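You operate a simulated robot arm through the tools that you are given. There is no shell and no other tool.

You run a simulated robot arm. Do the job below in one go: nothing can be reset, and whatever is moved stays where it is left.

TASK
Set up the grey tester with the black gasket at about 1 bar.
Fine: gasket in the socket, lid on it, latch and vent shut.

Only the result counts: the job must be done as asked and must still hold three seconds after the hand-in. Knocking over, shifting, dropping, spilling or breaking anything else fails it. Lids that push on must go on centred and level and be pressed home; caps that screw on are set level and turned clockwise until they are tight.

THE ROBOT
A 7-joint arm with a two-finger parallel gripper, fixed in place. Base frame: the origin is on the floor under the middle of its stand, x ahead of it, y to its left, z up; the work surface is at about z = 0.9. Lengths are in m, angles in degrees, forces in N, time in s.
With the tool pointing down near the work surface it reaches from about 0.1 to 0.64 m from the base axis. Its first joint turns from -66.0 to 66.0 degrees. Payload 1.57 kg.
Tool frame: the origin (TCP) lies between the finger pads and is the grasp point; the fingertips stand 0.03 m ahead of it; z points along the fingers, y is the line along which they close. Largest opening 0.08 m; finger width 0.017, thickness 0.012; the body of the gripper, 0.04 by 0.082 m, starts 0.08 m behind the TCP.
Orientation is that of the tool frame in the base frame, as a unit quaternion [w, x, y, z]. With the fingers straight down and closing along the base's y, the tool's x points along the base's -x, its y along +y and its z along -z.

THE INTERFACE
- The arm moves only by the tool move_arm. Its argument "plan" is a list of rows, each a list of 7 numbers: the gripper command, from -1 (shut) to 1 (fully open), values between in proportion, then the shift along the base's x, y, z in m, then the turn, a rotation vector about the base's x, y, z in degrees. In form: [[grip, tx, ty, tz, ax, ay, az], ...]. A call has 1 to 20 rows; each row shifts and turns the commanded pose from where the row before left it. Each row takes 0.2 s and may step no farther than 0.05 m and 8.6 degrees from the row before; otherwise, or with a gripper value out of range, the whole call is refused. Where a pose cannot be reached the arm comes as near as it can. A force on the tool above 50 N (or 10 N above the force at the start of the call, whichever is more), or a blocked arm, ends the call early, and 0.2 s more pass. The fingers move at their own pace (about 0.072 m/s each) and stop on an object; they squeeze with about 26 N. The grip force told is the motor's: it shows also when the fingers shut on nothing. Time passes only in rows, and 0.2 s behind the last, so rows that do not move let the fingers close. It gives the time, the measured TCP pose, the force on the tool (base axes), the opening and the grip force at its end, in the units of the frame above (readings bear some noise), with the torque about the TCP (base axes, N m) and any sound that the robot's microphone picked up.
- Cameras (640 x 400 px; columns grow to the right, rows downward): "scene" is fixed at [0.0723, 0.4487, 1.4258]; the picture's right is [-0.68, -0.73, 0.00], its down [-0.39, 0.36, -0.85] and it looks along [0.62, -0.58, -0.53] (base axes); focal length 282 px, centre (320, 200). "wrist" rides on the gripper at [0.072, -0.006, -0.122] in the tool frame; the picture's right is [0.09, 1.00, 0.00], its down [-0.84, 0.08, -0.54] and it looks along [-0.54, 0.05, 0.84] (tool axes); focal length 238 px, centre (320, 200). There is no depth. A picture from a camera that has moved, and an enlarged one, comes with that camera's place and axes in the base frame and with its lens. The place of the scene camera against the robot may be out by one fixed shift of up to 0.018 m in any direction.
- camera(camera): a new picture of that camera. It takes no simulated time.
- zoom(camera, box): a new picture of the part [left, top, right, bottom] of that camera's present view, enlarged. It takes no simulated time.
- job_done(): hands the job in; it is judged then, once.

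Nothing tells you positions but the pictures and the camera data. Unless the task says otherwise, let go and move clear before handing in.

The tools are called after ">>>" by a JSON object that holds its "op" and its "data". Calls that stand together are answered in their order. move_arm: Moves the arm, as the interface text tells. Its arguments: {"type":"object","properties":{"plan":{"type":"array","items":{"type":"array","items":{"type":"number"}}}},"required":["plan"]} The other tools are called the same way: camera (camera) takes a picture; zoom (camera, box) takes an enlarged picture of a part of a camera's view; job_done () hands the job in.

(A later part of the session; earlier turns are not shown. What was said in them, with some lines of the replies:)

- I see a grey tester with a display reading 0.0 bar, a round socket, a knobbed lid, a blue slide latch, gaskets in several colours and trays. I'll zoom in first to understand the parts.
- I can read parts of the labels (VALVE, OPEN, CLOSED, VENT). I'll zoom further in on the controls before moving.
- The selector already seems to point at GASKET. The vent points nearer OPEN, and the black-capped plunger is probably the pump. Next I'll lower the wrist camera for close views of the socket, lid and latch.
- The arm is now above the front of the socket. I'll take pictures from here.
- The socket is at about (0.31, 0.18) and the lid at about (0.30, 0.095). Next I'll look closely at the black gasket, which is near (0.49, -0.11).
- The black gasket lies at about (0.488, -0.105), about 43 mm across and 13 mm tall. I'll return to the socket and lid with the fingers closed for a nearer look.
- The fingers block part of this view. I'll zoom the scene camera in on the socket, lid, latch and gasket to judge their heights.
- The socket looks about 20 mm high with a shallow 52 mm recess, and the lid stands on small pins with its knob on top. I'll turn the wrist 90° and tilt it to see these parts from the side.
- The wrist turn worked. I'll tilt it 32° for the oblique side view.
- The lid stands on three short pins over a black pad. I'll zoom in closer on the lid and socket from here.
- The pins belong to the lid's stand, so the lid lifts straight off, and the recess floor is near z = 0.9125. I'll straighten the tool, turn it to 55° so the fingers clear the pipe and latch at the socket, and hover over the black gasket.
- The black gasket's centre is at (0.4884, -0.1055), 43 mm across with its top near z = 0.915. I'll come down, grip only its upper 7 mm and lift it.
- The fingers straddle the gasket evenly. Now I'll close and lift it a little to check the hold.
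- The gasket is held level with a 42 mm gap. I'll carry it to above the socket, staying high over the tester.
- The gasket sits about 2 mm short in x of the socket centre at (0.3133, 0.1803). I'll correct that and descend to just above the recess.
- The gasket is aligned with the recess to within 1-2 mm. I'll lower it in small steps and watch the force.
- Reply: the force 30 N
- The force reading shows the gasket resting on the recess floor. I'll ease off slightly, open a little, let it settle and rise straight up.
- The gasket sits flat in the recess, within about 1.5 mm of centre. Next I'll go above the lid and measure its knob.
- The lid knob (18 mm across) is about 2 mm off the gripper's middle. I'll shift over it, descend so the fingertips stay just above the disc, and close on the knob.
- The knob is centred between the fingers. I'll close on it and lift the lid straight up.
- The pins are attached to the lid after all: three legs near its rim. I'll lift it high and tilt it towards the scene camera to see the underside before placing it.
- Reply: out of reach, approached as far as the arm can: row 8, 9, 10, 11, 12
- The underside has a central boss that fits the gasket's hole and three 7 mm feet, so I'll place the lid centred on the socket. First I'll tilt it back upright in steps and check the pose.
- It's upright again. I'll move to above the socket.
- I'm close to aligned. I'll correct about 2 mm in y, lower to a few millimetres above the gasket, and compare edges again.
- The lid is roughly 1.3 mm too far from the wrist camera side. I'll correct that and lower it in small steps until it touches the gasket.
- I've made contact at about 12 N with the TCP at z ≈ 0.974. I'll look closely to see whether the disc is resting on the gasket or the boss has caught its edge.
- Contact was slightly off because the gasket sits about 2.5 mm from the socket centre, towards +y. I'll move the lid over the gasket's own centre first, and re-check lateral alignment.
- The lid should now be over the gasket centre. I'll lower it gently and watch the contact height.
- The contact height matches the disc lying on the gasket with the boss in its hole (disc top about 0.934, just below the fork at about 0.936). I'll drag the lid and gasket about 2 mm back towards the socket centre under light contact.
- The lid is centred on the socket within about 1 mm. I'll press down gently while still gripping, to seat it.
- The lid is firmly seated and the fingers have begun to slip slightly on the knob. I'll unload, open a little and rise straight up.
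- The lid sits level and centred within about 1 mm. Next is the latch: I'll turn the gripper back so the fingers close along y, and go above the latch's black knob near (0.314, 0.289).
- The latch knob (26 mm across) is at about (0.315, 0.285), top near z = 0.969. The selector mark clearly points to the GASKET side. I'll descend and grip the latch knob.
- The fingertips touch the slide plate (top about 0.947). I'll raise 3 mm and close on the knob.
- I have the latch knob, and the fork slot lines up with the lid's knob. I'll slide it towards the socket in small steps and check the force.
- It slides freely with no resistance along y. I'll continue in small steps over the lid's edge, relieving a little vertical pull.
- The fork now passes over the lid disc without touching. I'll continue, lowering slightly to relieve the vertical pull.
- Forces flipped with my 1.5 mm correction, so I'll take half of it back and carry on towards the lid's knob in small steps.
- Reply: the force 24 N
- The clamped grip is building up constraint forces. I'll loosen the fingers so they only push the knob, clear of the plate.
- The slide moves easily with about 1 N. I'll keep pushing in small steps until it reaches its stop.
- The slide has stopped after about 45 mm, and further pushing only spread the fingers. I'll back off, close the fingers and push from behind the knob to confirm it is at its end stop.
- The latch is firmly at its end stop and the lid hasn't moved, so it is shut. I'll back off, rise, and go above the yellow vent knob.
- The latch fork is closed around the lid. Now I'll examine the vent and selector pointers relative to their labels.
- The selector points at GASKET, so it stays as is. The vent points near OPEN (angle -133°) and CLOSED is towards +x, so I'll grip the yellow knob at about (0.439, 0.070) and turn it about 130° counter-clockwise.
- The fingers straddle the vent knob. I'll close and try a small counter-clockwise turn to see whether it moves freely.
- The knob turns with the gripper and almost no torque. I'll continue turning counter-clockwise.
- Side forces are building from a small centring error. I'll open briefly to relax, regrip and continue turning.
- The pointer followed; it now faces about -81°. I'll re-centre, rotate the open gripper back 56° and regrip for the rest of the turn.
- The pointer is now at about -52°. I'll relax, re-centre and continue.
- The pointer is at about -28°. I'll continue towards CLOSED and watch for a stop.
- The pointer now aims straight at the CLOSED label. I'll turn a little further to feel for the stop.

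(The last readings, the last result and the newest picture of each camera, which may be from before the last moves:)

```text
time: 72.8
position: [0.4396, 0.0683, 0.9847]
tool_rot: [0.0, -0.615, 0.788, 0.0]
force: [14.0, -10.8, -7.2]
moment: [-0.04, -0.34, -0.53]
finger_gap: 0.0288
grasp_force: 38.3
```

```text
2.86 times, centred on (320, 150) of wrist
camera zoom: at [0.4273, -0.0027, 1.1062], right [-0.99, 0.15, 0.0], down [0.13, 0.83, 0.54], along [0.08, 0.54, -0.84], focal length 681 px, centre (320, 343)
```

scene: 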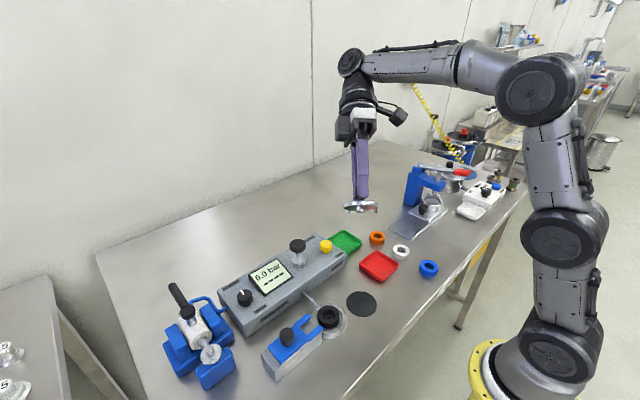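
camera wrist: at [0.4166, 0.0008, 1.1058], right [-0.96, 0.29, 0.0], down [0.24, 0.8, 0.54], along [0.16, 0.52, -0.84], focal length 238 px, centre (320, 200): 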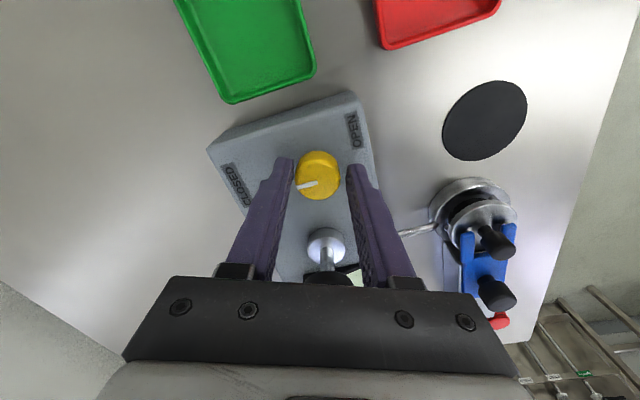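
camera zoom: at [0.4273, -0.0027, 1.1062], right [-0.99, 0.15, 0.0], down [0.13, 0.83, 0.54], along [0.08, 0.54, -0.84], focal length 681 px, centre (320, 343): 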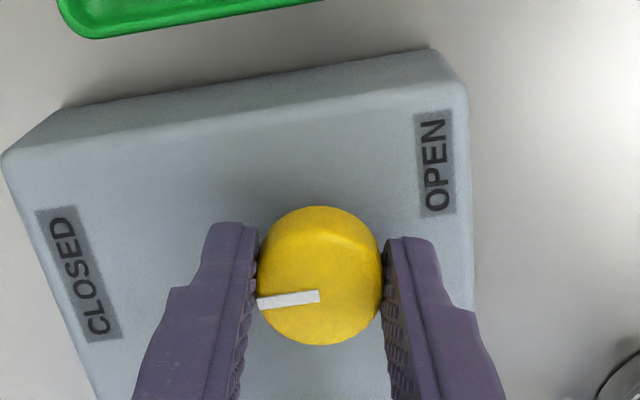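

Torque now opposes further turning (0.53 N m), so the vent is against its closed stop with the pointer at CLOSED. I'll release and rise.

>>> {"op": "move_arm", "data": {"plan": [[0, 0, 0, 0, 0, 0, 0], [0.1, 0, 0, 0, 0, 0, 0], [0.1, 0, 0, 0.02, 0, 0, 0], [0.1, 0, 0, 0.04, 0, 0, 0], [0.1, 0, 0, 0.04, 0, 0, 0], [0.1, 0, 0, 0, 0, 0, 0]]}}

>>> {"op": "camera", "data": {"camera": "wrist"}}

>>> {"op": "zoom", "data": {"camera": "scene", "box": [230, 215, 370, 310]}}

>>> {"op": "zoom", "data": {"camera": "scene", "box": [290, 220, 360, 275]}}

```text
time: 74.2
position: [0.4378, 0.0717, 1.0852]
tool_rot: [-0.001, -0.614, 0.789, 0.001]
force: [0.5, 0.2, 0.4]
moment: [0.0, 0.02, -0.02]
finger_gap: 0.0439
grasp_force: 0.1
```

```text
taken
camera wrist: at [0.4264, -0.0009, 1.2068], right [-0.99, 0.15, 0.0], down [0.13, 0.83, 0.54], along [0.08, 0.54, -0.84], focal length 238 px, centre (320, 200)
```

wrist: 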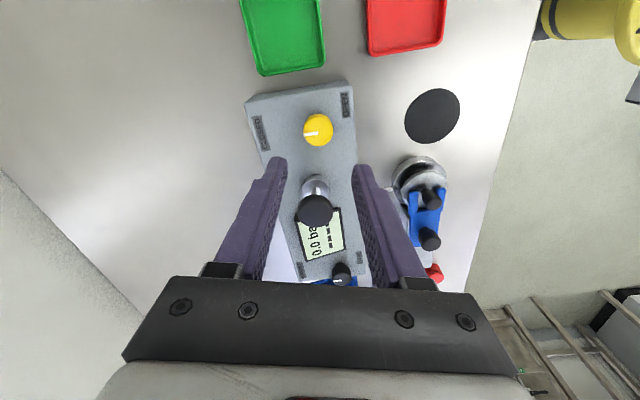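

```text
4.21 times, centred on (300, 262) of scene
camera zoom: at [0.0723, 0.4487, 1.4258], right [-0.68, -0.73, 0.0], down [-0.39, 0.36, -0.85], along [0.62, -0.58, -0.53], focal length 1186 px, centre (404, -63)
```

zoom: 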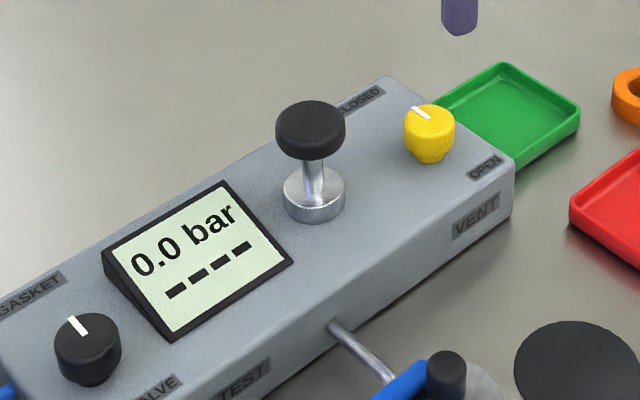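

```text
7.27 times, centred on (325, 248) of scene
camera zoom: at [0.0723, 0.4487, 1.4258], right [-0.68, -0.73, 0.0], down [-0.39, 0.36, -0.85], along [0.62, -0.58, -0.53], focal length 2048 px, centre (284, -146)
```

zoom: 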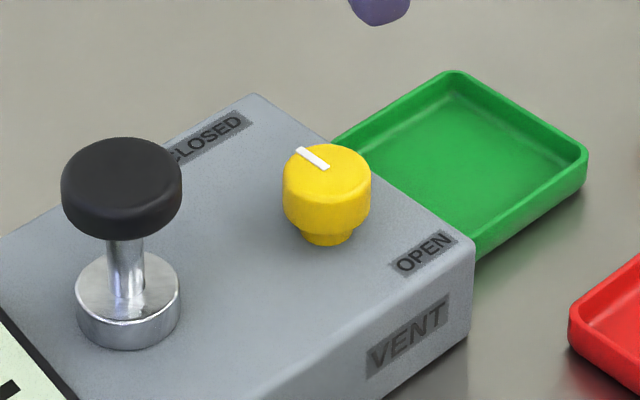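

The vent reads CLOSED. I'll double-check the selector's pointer angle and get a better fix on the plunger cap.

>>> {"op": "zoom", "data": {"camera": "wrist", "box": [290, 200, 390, 290]}}

>>> {"op": "zoom", "data": {"camera": "wrist", "box": [260, 90, 380, 230]}}

```text
4.44 times, centred on (340, 245) of wrist
camera zoom: at [0.4264, -0.0009, 1.2068], right [-0.99, 0.15, 0.0], down [0.13, 0.83, 0.54], along [0.08, 0.54, -0.84], focal length 1059 px, centre (231, 0)
```

zoom: 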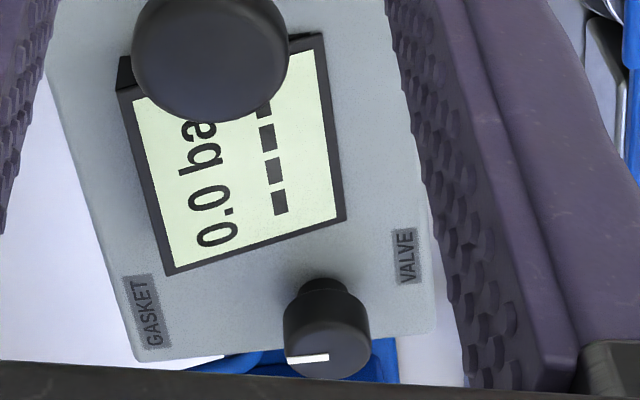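

```text
2.86 times, centred on (320, 160) of wrist
camera zoom: at [0.4264, -0.0009, 1.2068], right [-0.99, 0.15, 0.0], down [0.13, 0.83, 0.54], along [0.08, 0.54, -0.84], focal length 681 px, centre (320, 314)
```

zoom: 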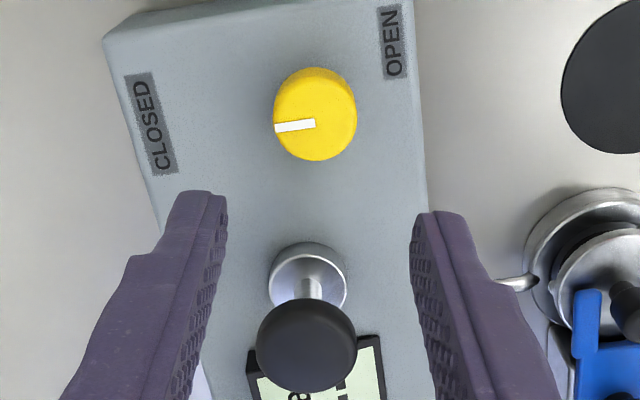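

Both pointers agree, so the selector is on GASKET and the vent is CLOSED. The plunger cap is at about (0.4545, 0.1465) with its top near z = 0.995. I'll close the fingers and hover over it.

>>> {"op": "move_arm", "data": {"plan": [[-1, 0.0056, 0.025, 0, 0, 0, 0], [-1, 0.0056, 0.025, 0, 0, 0, 0], [-1, 0.0056, 0.0248, 0, 0, 0, 0], [-1, 0, 0, -0.02, 0, 0, 0], [-1, 0, 0, -0.015, 0, 0, 0], [-1, 0, 0, 0, 0, 0, 0]]}}

>>> {"op": "camera", "data": {"camera": "scene"}}

>>> {"op": "zoom", "data": {"camera": "scene", "box": [230, 200, 370, 310]}}

>>> {"op": "zoom", "data": {"camera": "wrist", "box": [240, 80, 400, 200]}}

```text
time: 75.6
position: [0.4548, 0.1432, 1.0482]
tool_rot: [0.0, -0.615, 0.788, 0.001]
force: [-0.2, 1.2, 0.3]
moment: [-0.02, -0.02, -0.03]
finger_gap: 0.0
grasp_force: 21.0
```

```text
taken
```

scene: 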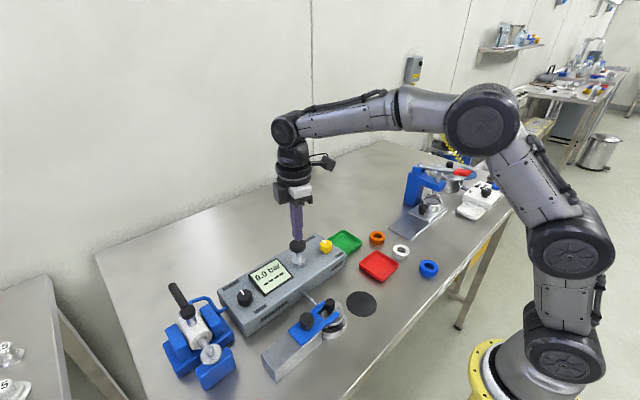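

```text
3.64 times, centred on (300, 255) of scene
camera zoom: at [0.0723, 0.4487, 1.4258], right [-0.68, -0.73, 0.0], down [-0.39, 0.36, -0.85], along [0.62, -0.58, -0.53], focal length 1024 px, centre (393, 0)
```

zoom: 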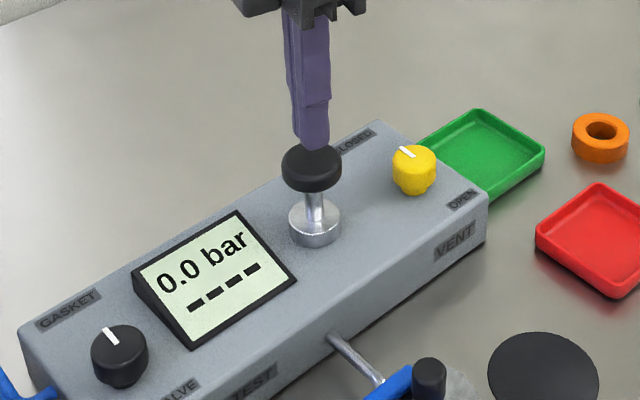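

```text
3.33 times, centred on (320, 140) of wrist
camera zoom: at [0.4438, 0.0721, 1.1705], right [-0.99, 0.15, 0.0], down [0.13, 0.83, 0.54], along [0.08, 0.54, -0.84], focal length 794 px, centre (320, 400)
```

zoom: 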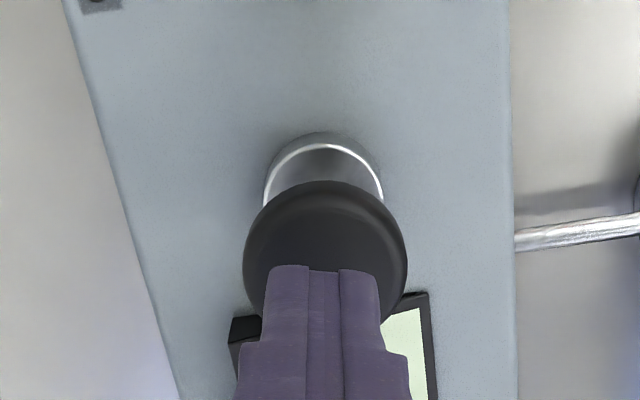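

>>> {"op": "move_arm", "data": {"plan": [[-1, -0.0008, 0.003, -0.01, 0, 0, 0], [-1, 0, 0, -0.006, 0, 0, 0], [-1, 0, 0, -0.004, 0, 0, 0], [-1, 0, 0, -0.003, 0, 0, 0], [-1, 0, 0, 0, 0, 0, 0]]}}

>>> {"op": "zoom", "data": {"camera": "scene", "box": [230, 200, 370, 310]}}

```text
time: 76.8
position: [0.4545, 0.1473, 1.0259]
tool_rot: [0.0, -0.616, 0.788, 0.0]
force: [-0.1, -1.9, 3.8]
moment: [-0.08, -0.02, 0.01]
finger_gap: 0.0002
grasp_force: 21.4
```

```text
3.64 times, centred on (300, 255) of scene
camera zoom: at [0.0723, 0.4486, 1.4258], right [-0.68, -0.73, 0.0], down [-0.39, 0.36, -0.85], along [0.62, -0.58, -0.53], focal length 1024 px, centre (393, 0)
```

zoom: 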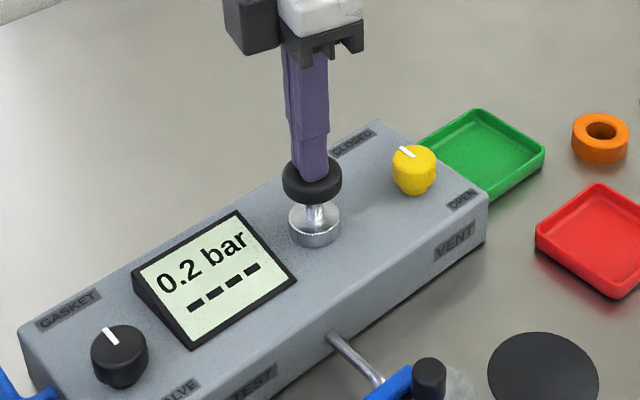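

The display now reads 0.2 bar with the plunger slightly pressed, so it works. I'll press further in small steps, reading the display each time.

>>> {"op": "move_arm", "data": {"plan": [[-1, 0, 0, -0.003, 0, 0, 0], [-1, 0, 0, 0, 0, 0, 0]]}}

>>> {"op": "zoom", "data": {"camera": "scene", "box": [230, 200, 370, 310]}}

```text
time: 77.4
position: [0.4543, 0.1475, 1.0223]
tool_rot: [0.0, -0.615, 0.789, 0.001]
force: [-0.6, -0.8, 4.0]
moment: [-0.01, 0.0, -0.05]
finger_gap: 0.0001
grasp_force: 21.3
```

```text
3.64 times, centred on (300, 255) of scene
camera zoom: at [0.0722, 0.4487, 1.4258], right [-0.68, -0.73, 0.0], down [-0.39, 0.36, -0.85], along [0.62, -0.58, -0.53], focal length 1024 px, centre (393, 0)
```

zoom: 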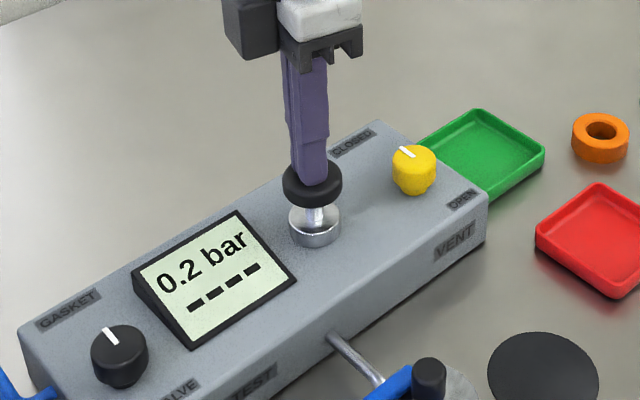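

>>> {"op": "move_arm", "data": {"plan": [[-1, 0, 0, -0.003, 0, 0, 0], [-1, 0, 0, 0, 0, 0, 0]]}}

>>> {"op": "zoom", "data": {"camera": "scene", "box": [230, 200, 370, 310]}}

```text
time: 78.0
position: [0.4533, 0.1469, 1.021]
tool_rot: [-0.001, -0.615, 0.788, 0.0]
force: [-1.7, 0.4, 4.5]
moment: [0.05, 0.06, -0.02]
finger_gap: 0.0
grasp_force: 21.7
```

```text
3.64 times, centred on (300, 255) of scene
camera zoom: at [0.0722, 0.4487, 1.4258], right [-0.68, -0.73, 0.0], down [-0.39, 0.36, -0.85], along [0.62, -0.58, -0.53], focal length 1024 px, centre (393, 0)
```

zoom: 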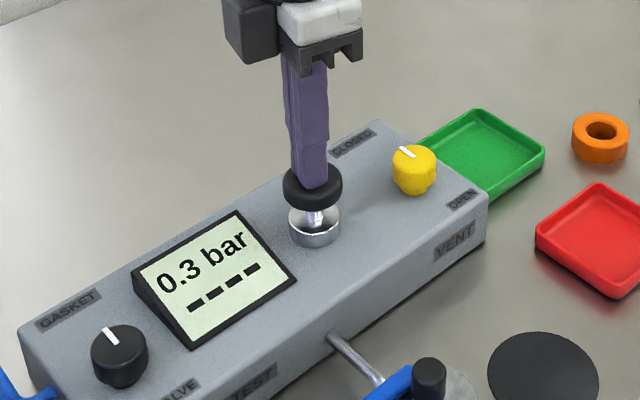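

>>> {"op": "move_arm", "data": {"plan": [[-1, 0, 0, -0.003, 0, 0, 0], [-1, 0, 0, -0.003, 0, 0, 0], [-1, 0, 0, 0, 0, 0, 0]]}}

>>> {"op": "zoom", "data": {"camera": "scene", "box": [230, 200, 370, 310]}}

```text
time: 78.8
position: [0.4564, 0.1471, 1.0157]
tool_rot: [0.001, -0.615, 0.788, 0.0]
force: [-0.1, 0.2, 4.8]
moment: [0.01, -0.01, 0.02]
finger_gap: 0.0
grasp_force: 21.0
```

```text
3.64 times, centred on (300, 255) of scene
camera zoom: at [0.0722, 0.4487, 1.4258], right [-0.68, -0.73, 0.0], down [-0.39, 0.36, -0.85], along [0.62, -0.58, -0.53], focal length 1024 px, centre (393, 0)
```

zoom: 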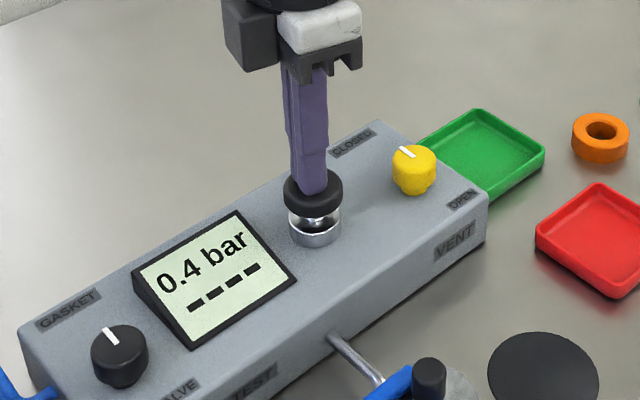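

>>> {"op": "move_arm", "data": {"plan": [[-1, 0, 0, -0.003, 0, 0, 0], [-1, 0, 0, -0.003, 0, 0, 0], [-1, 0, 0, 0, 0, 0, 0]]}}

>>> {"op": "zoom", "data": {"camera": "scene", "box": [230, 200, 370, 310]}}

```text
time: 79.6
position: [0.4545, 0.147, 1.0085]
tool_rot: [0.0, -0.615, 0.788, 0.0]
force: [3.4, 1.2, 6.0]
moment: [0.0, -0.08, -0.02]
finger_gap: 0.0002
grasp_force: 21.0
```

```text
3.64 times, centred on (300, 255) of scene
camera zoom: at [0.0723, 0.4487, 1.4258], right [-0.68, -0.73, 0.0], down [-0.39, 0.36, -0.85], along [0.62, -0.58, -0.53], focal length 1024 px, centre (393, 0)
```

zoom: 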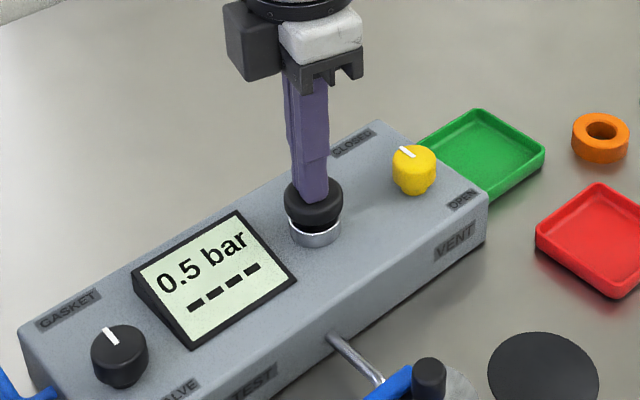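

It's at 0.5 bar, nearly at the bottom of the stroke. I'll let the plunger come back up and see whether the pressure holds.

>>> {"op": "move_arm", "data": {"plan": [[-1, 0, 0, 0.006, 0, 0, 0], [-1, 0, 0, 0.008, 0, 0, 0], [-1, 0, 0, 0.008, 0, 0, 0], [-1, 0, 0, 0.008, 0, 0, 0], [-1, 0, 0, 0, 0, 0, 0]]}}

>>> {"op": "zoom", "data": {"camera": "scene", "box": [230, 200, 370, 310]}}

```text
time: 80.8
position: [0.4543, 0.1469, 1.0393]
tool_rot: [0.0, -0.615, 0.788, 0.0]
force: [-0.9, 0.6, -0.4]
moment: [-0.01, -0.01, -0.01]
finger_gap: 0.0002
grasp_force: 21.3
```

```text
3.64 times, centred on (300, 255) of scene
camera zoom: at [0.0723, 0.4487, 1.4258], right [-0.68, -0.73, 0.0], down [-0.39, 0.36, -0.85], along [0.62, -0.58, -0.53], focal length 1024 px, centre (393, 0)
```

zoom: 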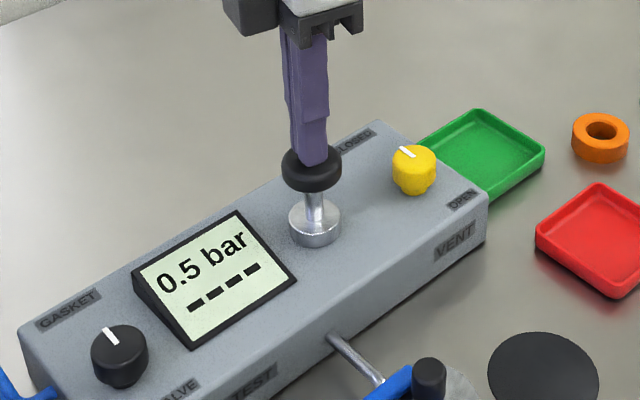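

The plunger springs back and the pressure holds at 0.5 bar. I'll wait briefly to check for leakage.

>>> {"op": "move_arm", "data": {"plan": [[-1, 0, 0, 0, 0, 0, 0], [-1, 0, 0, 0, 0, 0, 0], [-1, 0, 0, 0, 0, 0, 0], [-1, 0, 0, 0, 0, 0, 0], [-1, 0, 0, 0, 0, 0, 0], [-1, 0, 0, 0, 0, 0, 0], [-1, 0, 0, 0, 0, 0, 0], [-1, 0, 0, 0, 0, 0, 0], [-1, 0, 0, 0, 0, 0, 0], [-1, 0, 0, 0, 0, 0, 0]]}}

>>> {"op": "zoom", "data": {"camera": "scene", "box": [230, 250, 310, 310]}}

```text
time: 83.0
position: [0.4541, 0.1471, 1.0398]
tool_rot: [0.0, -0.615, 0.788, 0.001]
force: [-0.1, 0.0, -0.9]
moment: [-0.01, 0.01, 0.0]
finger_gap: 0.0001
grasp_force: 21.7
```

```text
6.67 times, centred on (270, 280) of scene
camera zoom: at [0.0723, 0.4487, 1.4258], right [-0.68, -0.73, 0.0], down [-0.39, 0.36, -0.85], along [0.62, -0.58, -0.53], focal length 1877 px, centre (653, -333)
```

zoom: 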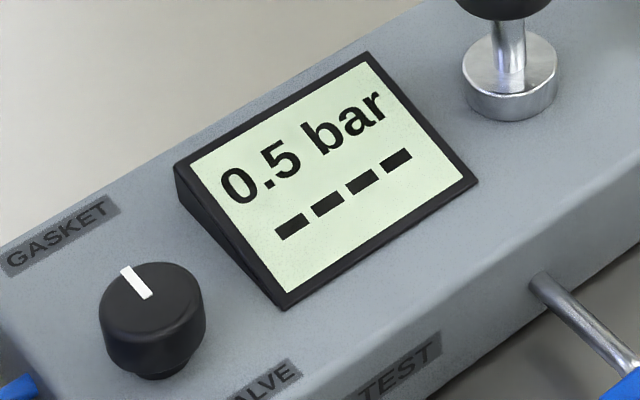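

It holds steady. Now a second stroke, stopping to read near the end.

>>> {"op": "move_arm", "data": {"plan": [[-1, 0, 0, -0.008, 0, 0, 0], [-1, 0, 0, -0.006, 0, 0, 0], [-1, 0, 0, -0.005, 0, 0, 0], [-1, 0, 0, -0.005, 0, 0, 0], [-1, 0, 0, -0.003, 0, 0, 0], [-1, 0, 0, 0, 0, 0, 0]]}}

>>> {"op": "zoom", "data": {"camera": "scene", "box": [230, 200, 370, 310]}}

```text
time: 84.4
position: [0.4536, 0.1477, 1.0124]
tool_rot: [0.0, -0.614, 0.789, 0.0]
force: [1.4, -2.0, 5.7]
moment: [-0.08, -0.05, -0.01]
finger_gap: 0.0
grasp_force: 21.0
```

```text
3.64 times, centred on (300, 255) of scene
camera zoom: at [0.0722, 0.4486, 1.4258], right [-0.68, -0.73, 0.0], down [-0.39, 0.36, -0.85], along [0.62, -0.58, -0.53], focal length 1024 px, centre (393, 0)
```

zoom: 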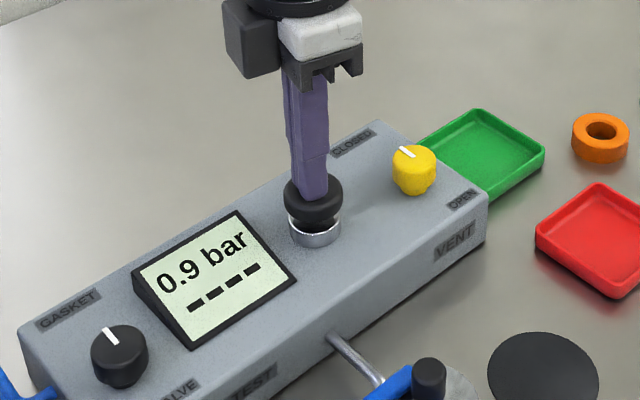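

>>> {"op": "move_arm", "data": {"plan": [[-1, 0, 0, -0.0025, 0, 0, 0], [-1, 0, 0, 0, 0, 0, 0]]}}

>>> {"op": "zoom", "data": {"camera": "scene", "box": [230, 200, 370, 310]}}

```text
time: 85.0
position: [0.4535, 0.1479, 1.0097]
tool_rot: [0.001, -0.615, 0.789, 0.001]
force: [1.4, 1.6, 5.6]
moment: [0.03, -0.03, -0.05]
finger_gap: 0.0
grasp_force: 21.0
```

```text
3.64 times, centred on (300, 255) of scene
camera zoom: at [0.0722, 0.4487, 1.4258], right [-0.68, -0.73, 0.0], down [-0.39, 0.36, -0.85], along [0.62, -0.58, -0.53], focal length 1024 px, centre (393, 0)
```

zoom: 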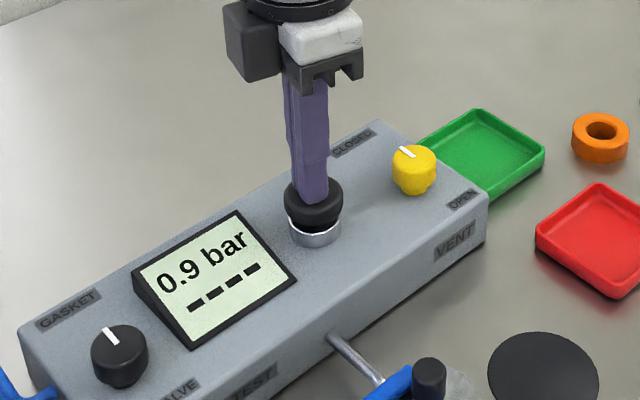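

>>> {"op": "move_arm", "data": {"plan": [[-1, 0, 0, -0.0025, 0, 0, 0], [-1, 0, 0, 0, 0, 0, 0]]}}

>>> {"op": "zoom", "data": {"camera": "scene", "box": [230, 200, 370, 310]}}

```text
time: 85.6
position: [0.4532, 0.1478, 1.0065]
tool_rot: [0.001, -0.615, 0.788, 0.0]
force: [0.7, 5.5, 11.8]
moment: [0.16, -0.01, 0.02]
finger_gap: 0.0
grasp_force: 21.6
```

```text
3.64 times, centred on (300, 255) of scene
camera zoom: at [0.0721, 0.4488, 1.4257], right [-0.68, -0.73, 0.0], down [-0.39, 0.36, -0.85], along [0.62, -0.58, -0.53], focal length 1024 px, centre (393, 0)
```

zoom: 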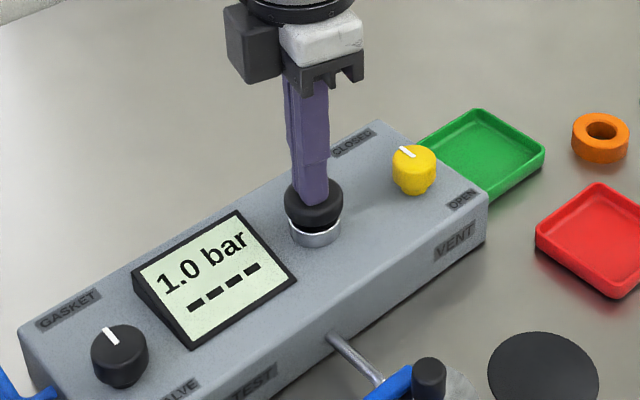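

It reads 1.0 bar at the bottom of the stroke. I'll lift off straight up and watch that the reading holds.

>>> {"op": "move_arm", "data": {"plan": [[-1, 0, 0, 0.008, 0, 0, 0], [-1, 0, 0, 0.01, 0, 0, 0], [-1, 0, 0, 0.015, 0, 0, 0], [-1, 0, 0, 0.04, 0, 0, 0], [-1, 0, 0, 0.04, 0, 0, 0], [-1, 0, 0, 0, 0, 0, 0]]}}

>>> {"op": "zoom", "data": {"camera": "scene", "box": [230, 200, 370, 310]}}

>>> {"op": "camera", "data": {"camera": "scene"}}

```text
time: 87.0
position: [0.4556, 0.147, 1.1209]
tool_rot: [-0.001, -0.615, 0.789, 0.0]
force: [-0.1, 0.5, 0.3]
moment: [-0.02, -0.02, -0.02]
finger_gap: 0.0002
grasp_force: 20.6
```

```text
3.64 times, centred on (300, 255) of scene
camera zoom: at [0.0723, 0.4487, 1.4258], right [-0.68, -0.73, 0.0], down [-0.39, 0.36, -0.85], along [0.62, -0.58, -0.53], focal length 1024 px, centre (393, 0)
```

zoom: 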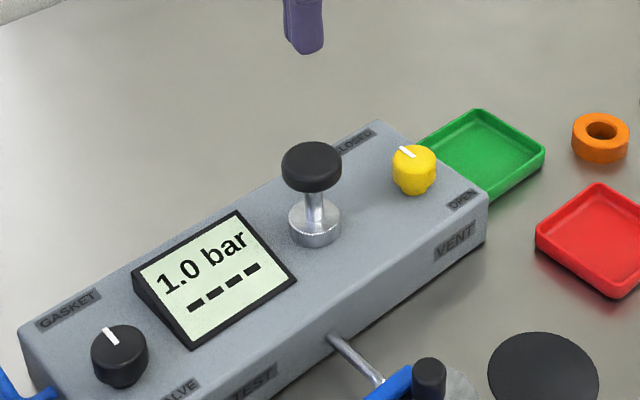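

```text
taken
```

scene: 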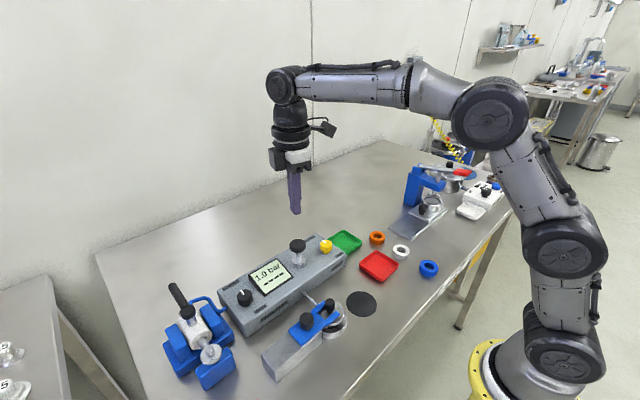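

The reading holds at 1.0 bar with the plunger up. I'll wait four seconds to make sure it stays, then inspect the lid and latch.

>>> {"op": "move_arm", "data": {"plan": [[-1, 0, 0, 0, 0, 0, 0], [-1, 0, 0, 0, 0, 0, 0], [-1, 0, 0, 0, 0, 0, 0], [-1, 0, 0, 0, 0, 0, 0], [-1, 0, 0, 0, 0, 0, 0], [-1, 0, 0, 0, 0, 0, 0], [-1, 0, 0, 0, 0, 0, 0], [-1, 0, 0, 0, 0, 0, 0], [-1, 0, 0, 0, 0, 0, 0], [-1, 0, 0, 0, 0, 0, 0], [-1, 0, 0, 0, 0, 0, 0], [-1, 0, 0, 0, 0, 0, 0], [-1, 0, 0, 0, 0, 0, 0], [-1, 0, 0, 0, 0, 0, 0], [-1, 0, 0, 0, 0, 0, 0], [-1, 0, 0, 0, 0, 0, 0], [-1, 0, 0, 0, 0, 0, 0], [-1, 0, 0, 0, 0, 0, 0], [-1, 0, 0, 0, 0, 0, 0], [-1, 0, 0, 0, 0, 0, 0]]}}

>>> {"op": "zoom", "data": {"camera": "scene", "box": [230, 230, 370, 330]}}

>>> {"op": "zoom", "data": {"camera": "scene", "box": [290, 285, 360, 345]}}

```text
time: 91.2
position: [0.4545, 0.1453, 1.1222]
tool_rot: [-0.001, -0.615, 0.789, 0.001]
force: [-0.4, -0.2, -1.0]
moment: [0.01, -0.02, -0.03]
finger_gap: 0.0002
grasp_force: 21.3
```

```text
4.00 times, centred on (300, 280) of scene
camera zoom: at [0.0723, 0.4487, 1.4258], right [-0.68, -0.73, 0.0], down [-0.39, 0.36, -0.85], along [0.62, -0.58, -0.53], focal length 1126 px, centre (400, -120)
```

zoom: 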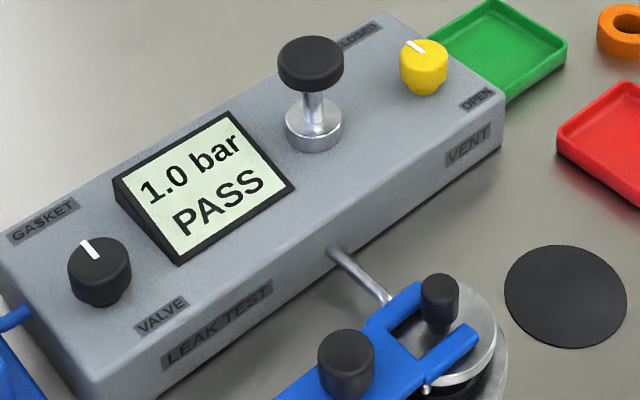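

```text
6.67 times, centred on (325, 315) of scene
camera zoom: at [0.0723, 0.4487, 1.4258], right [-0.68, -0.73, 0.0], down [-0.39, 0.36, -0.85], along [0.62, -0.58, -0.53], focal length 1877 px, centre (287, -567)
```

zoom: 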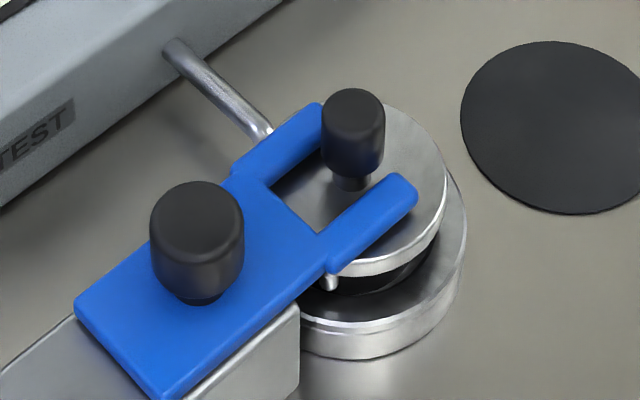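

The tester shows 1.0 bar and PASS. The gasket is in the socket, the lid is on and level, the latch and vent are shut, and the arm is clear with nothing in hand, so I'm handing in.

>>> {"op": "job_done", "data": {}}

```text
The job is handed in.
```

The grey tester is set up with the black gasket, and its display reads 1.0 bar and PASS. The reading held for about four seconds before I handed the job in.

- **Gasket:** it sits flat in the socket recess. I dropped it about 2 mm off-centre, then drew it back towards the middle when I placed the lid.
- **Lid:** it is level on the gasket and centred on the socket to within about 1 mm.
- **Latch:** it is pushed home to its end stop, with the fork around the lid's knob.
- **Vent:** it is turned to CLOSED, up against its stop.
- **Selector:** it was already on GASKET, so I left it alone.
- **Pressure:** two strokes of the plunger brought it to 1.0 bar, and the plunger is back up.

Nothing else was moved, and the arm is clear with nothing in the gripper.
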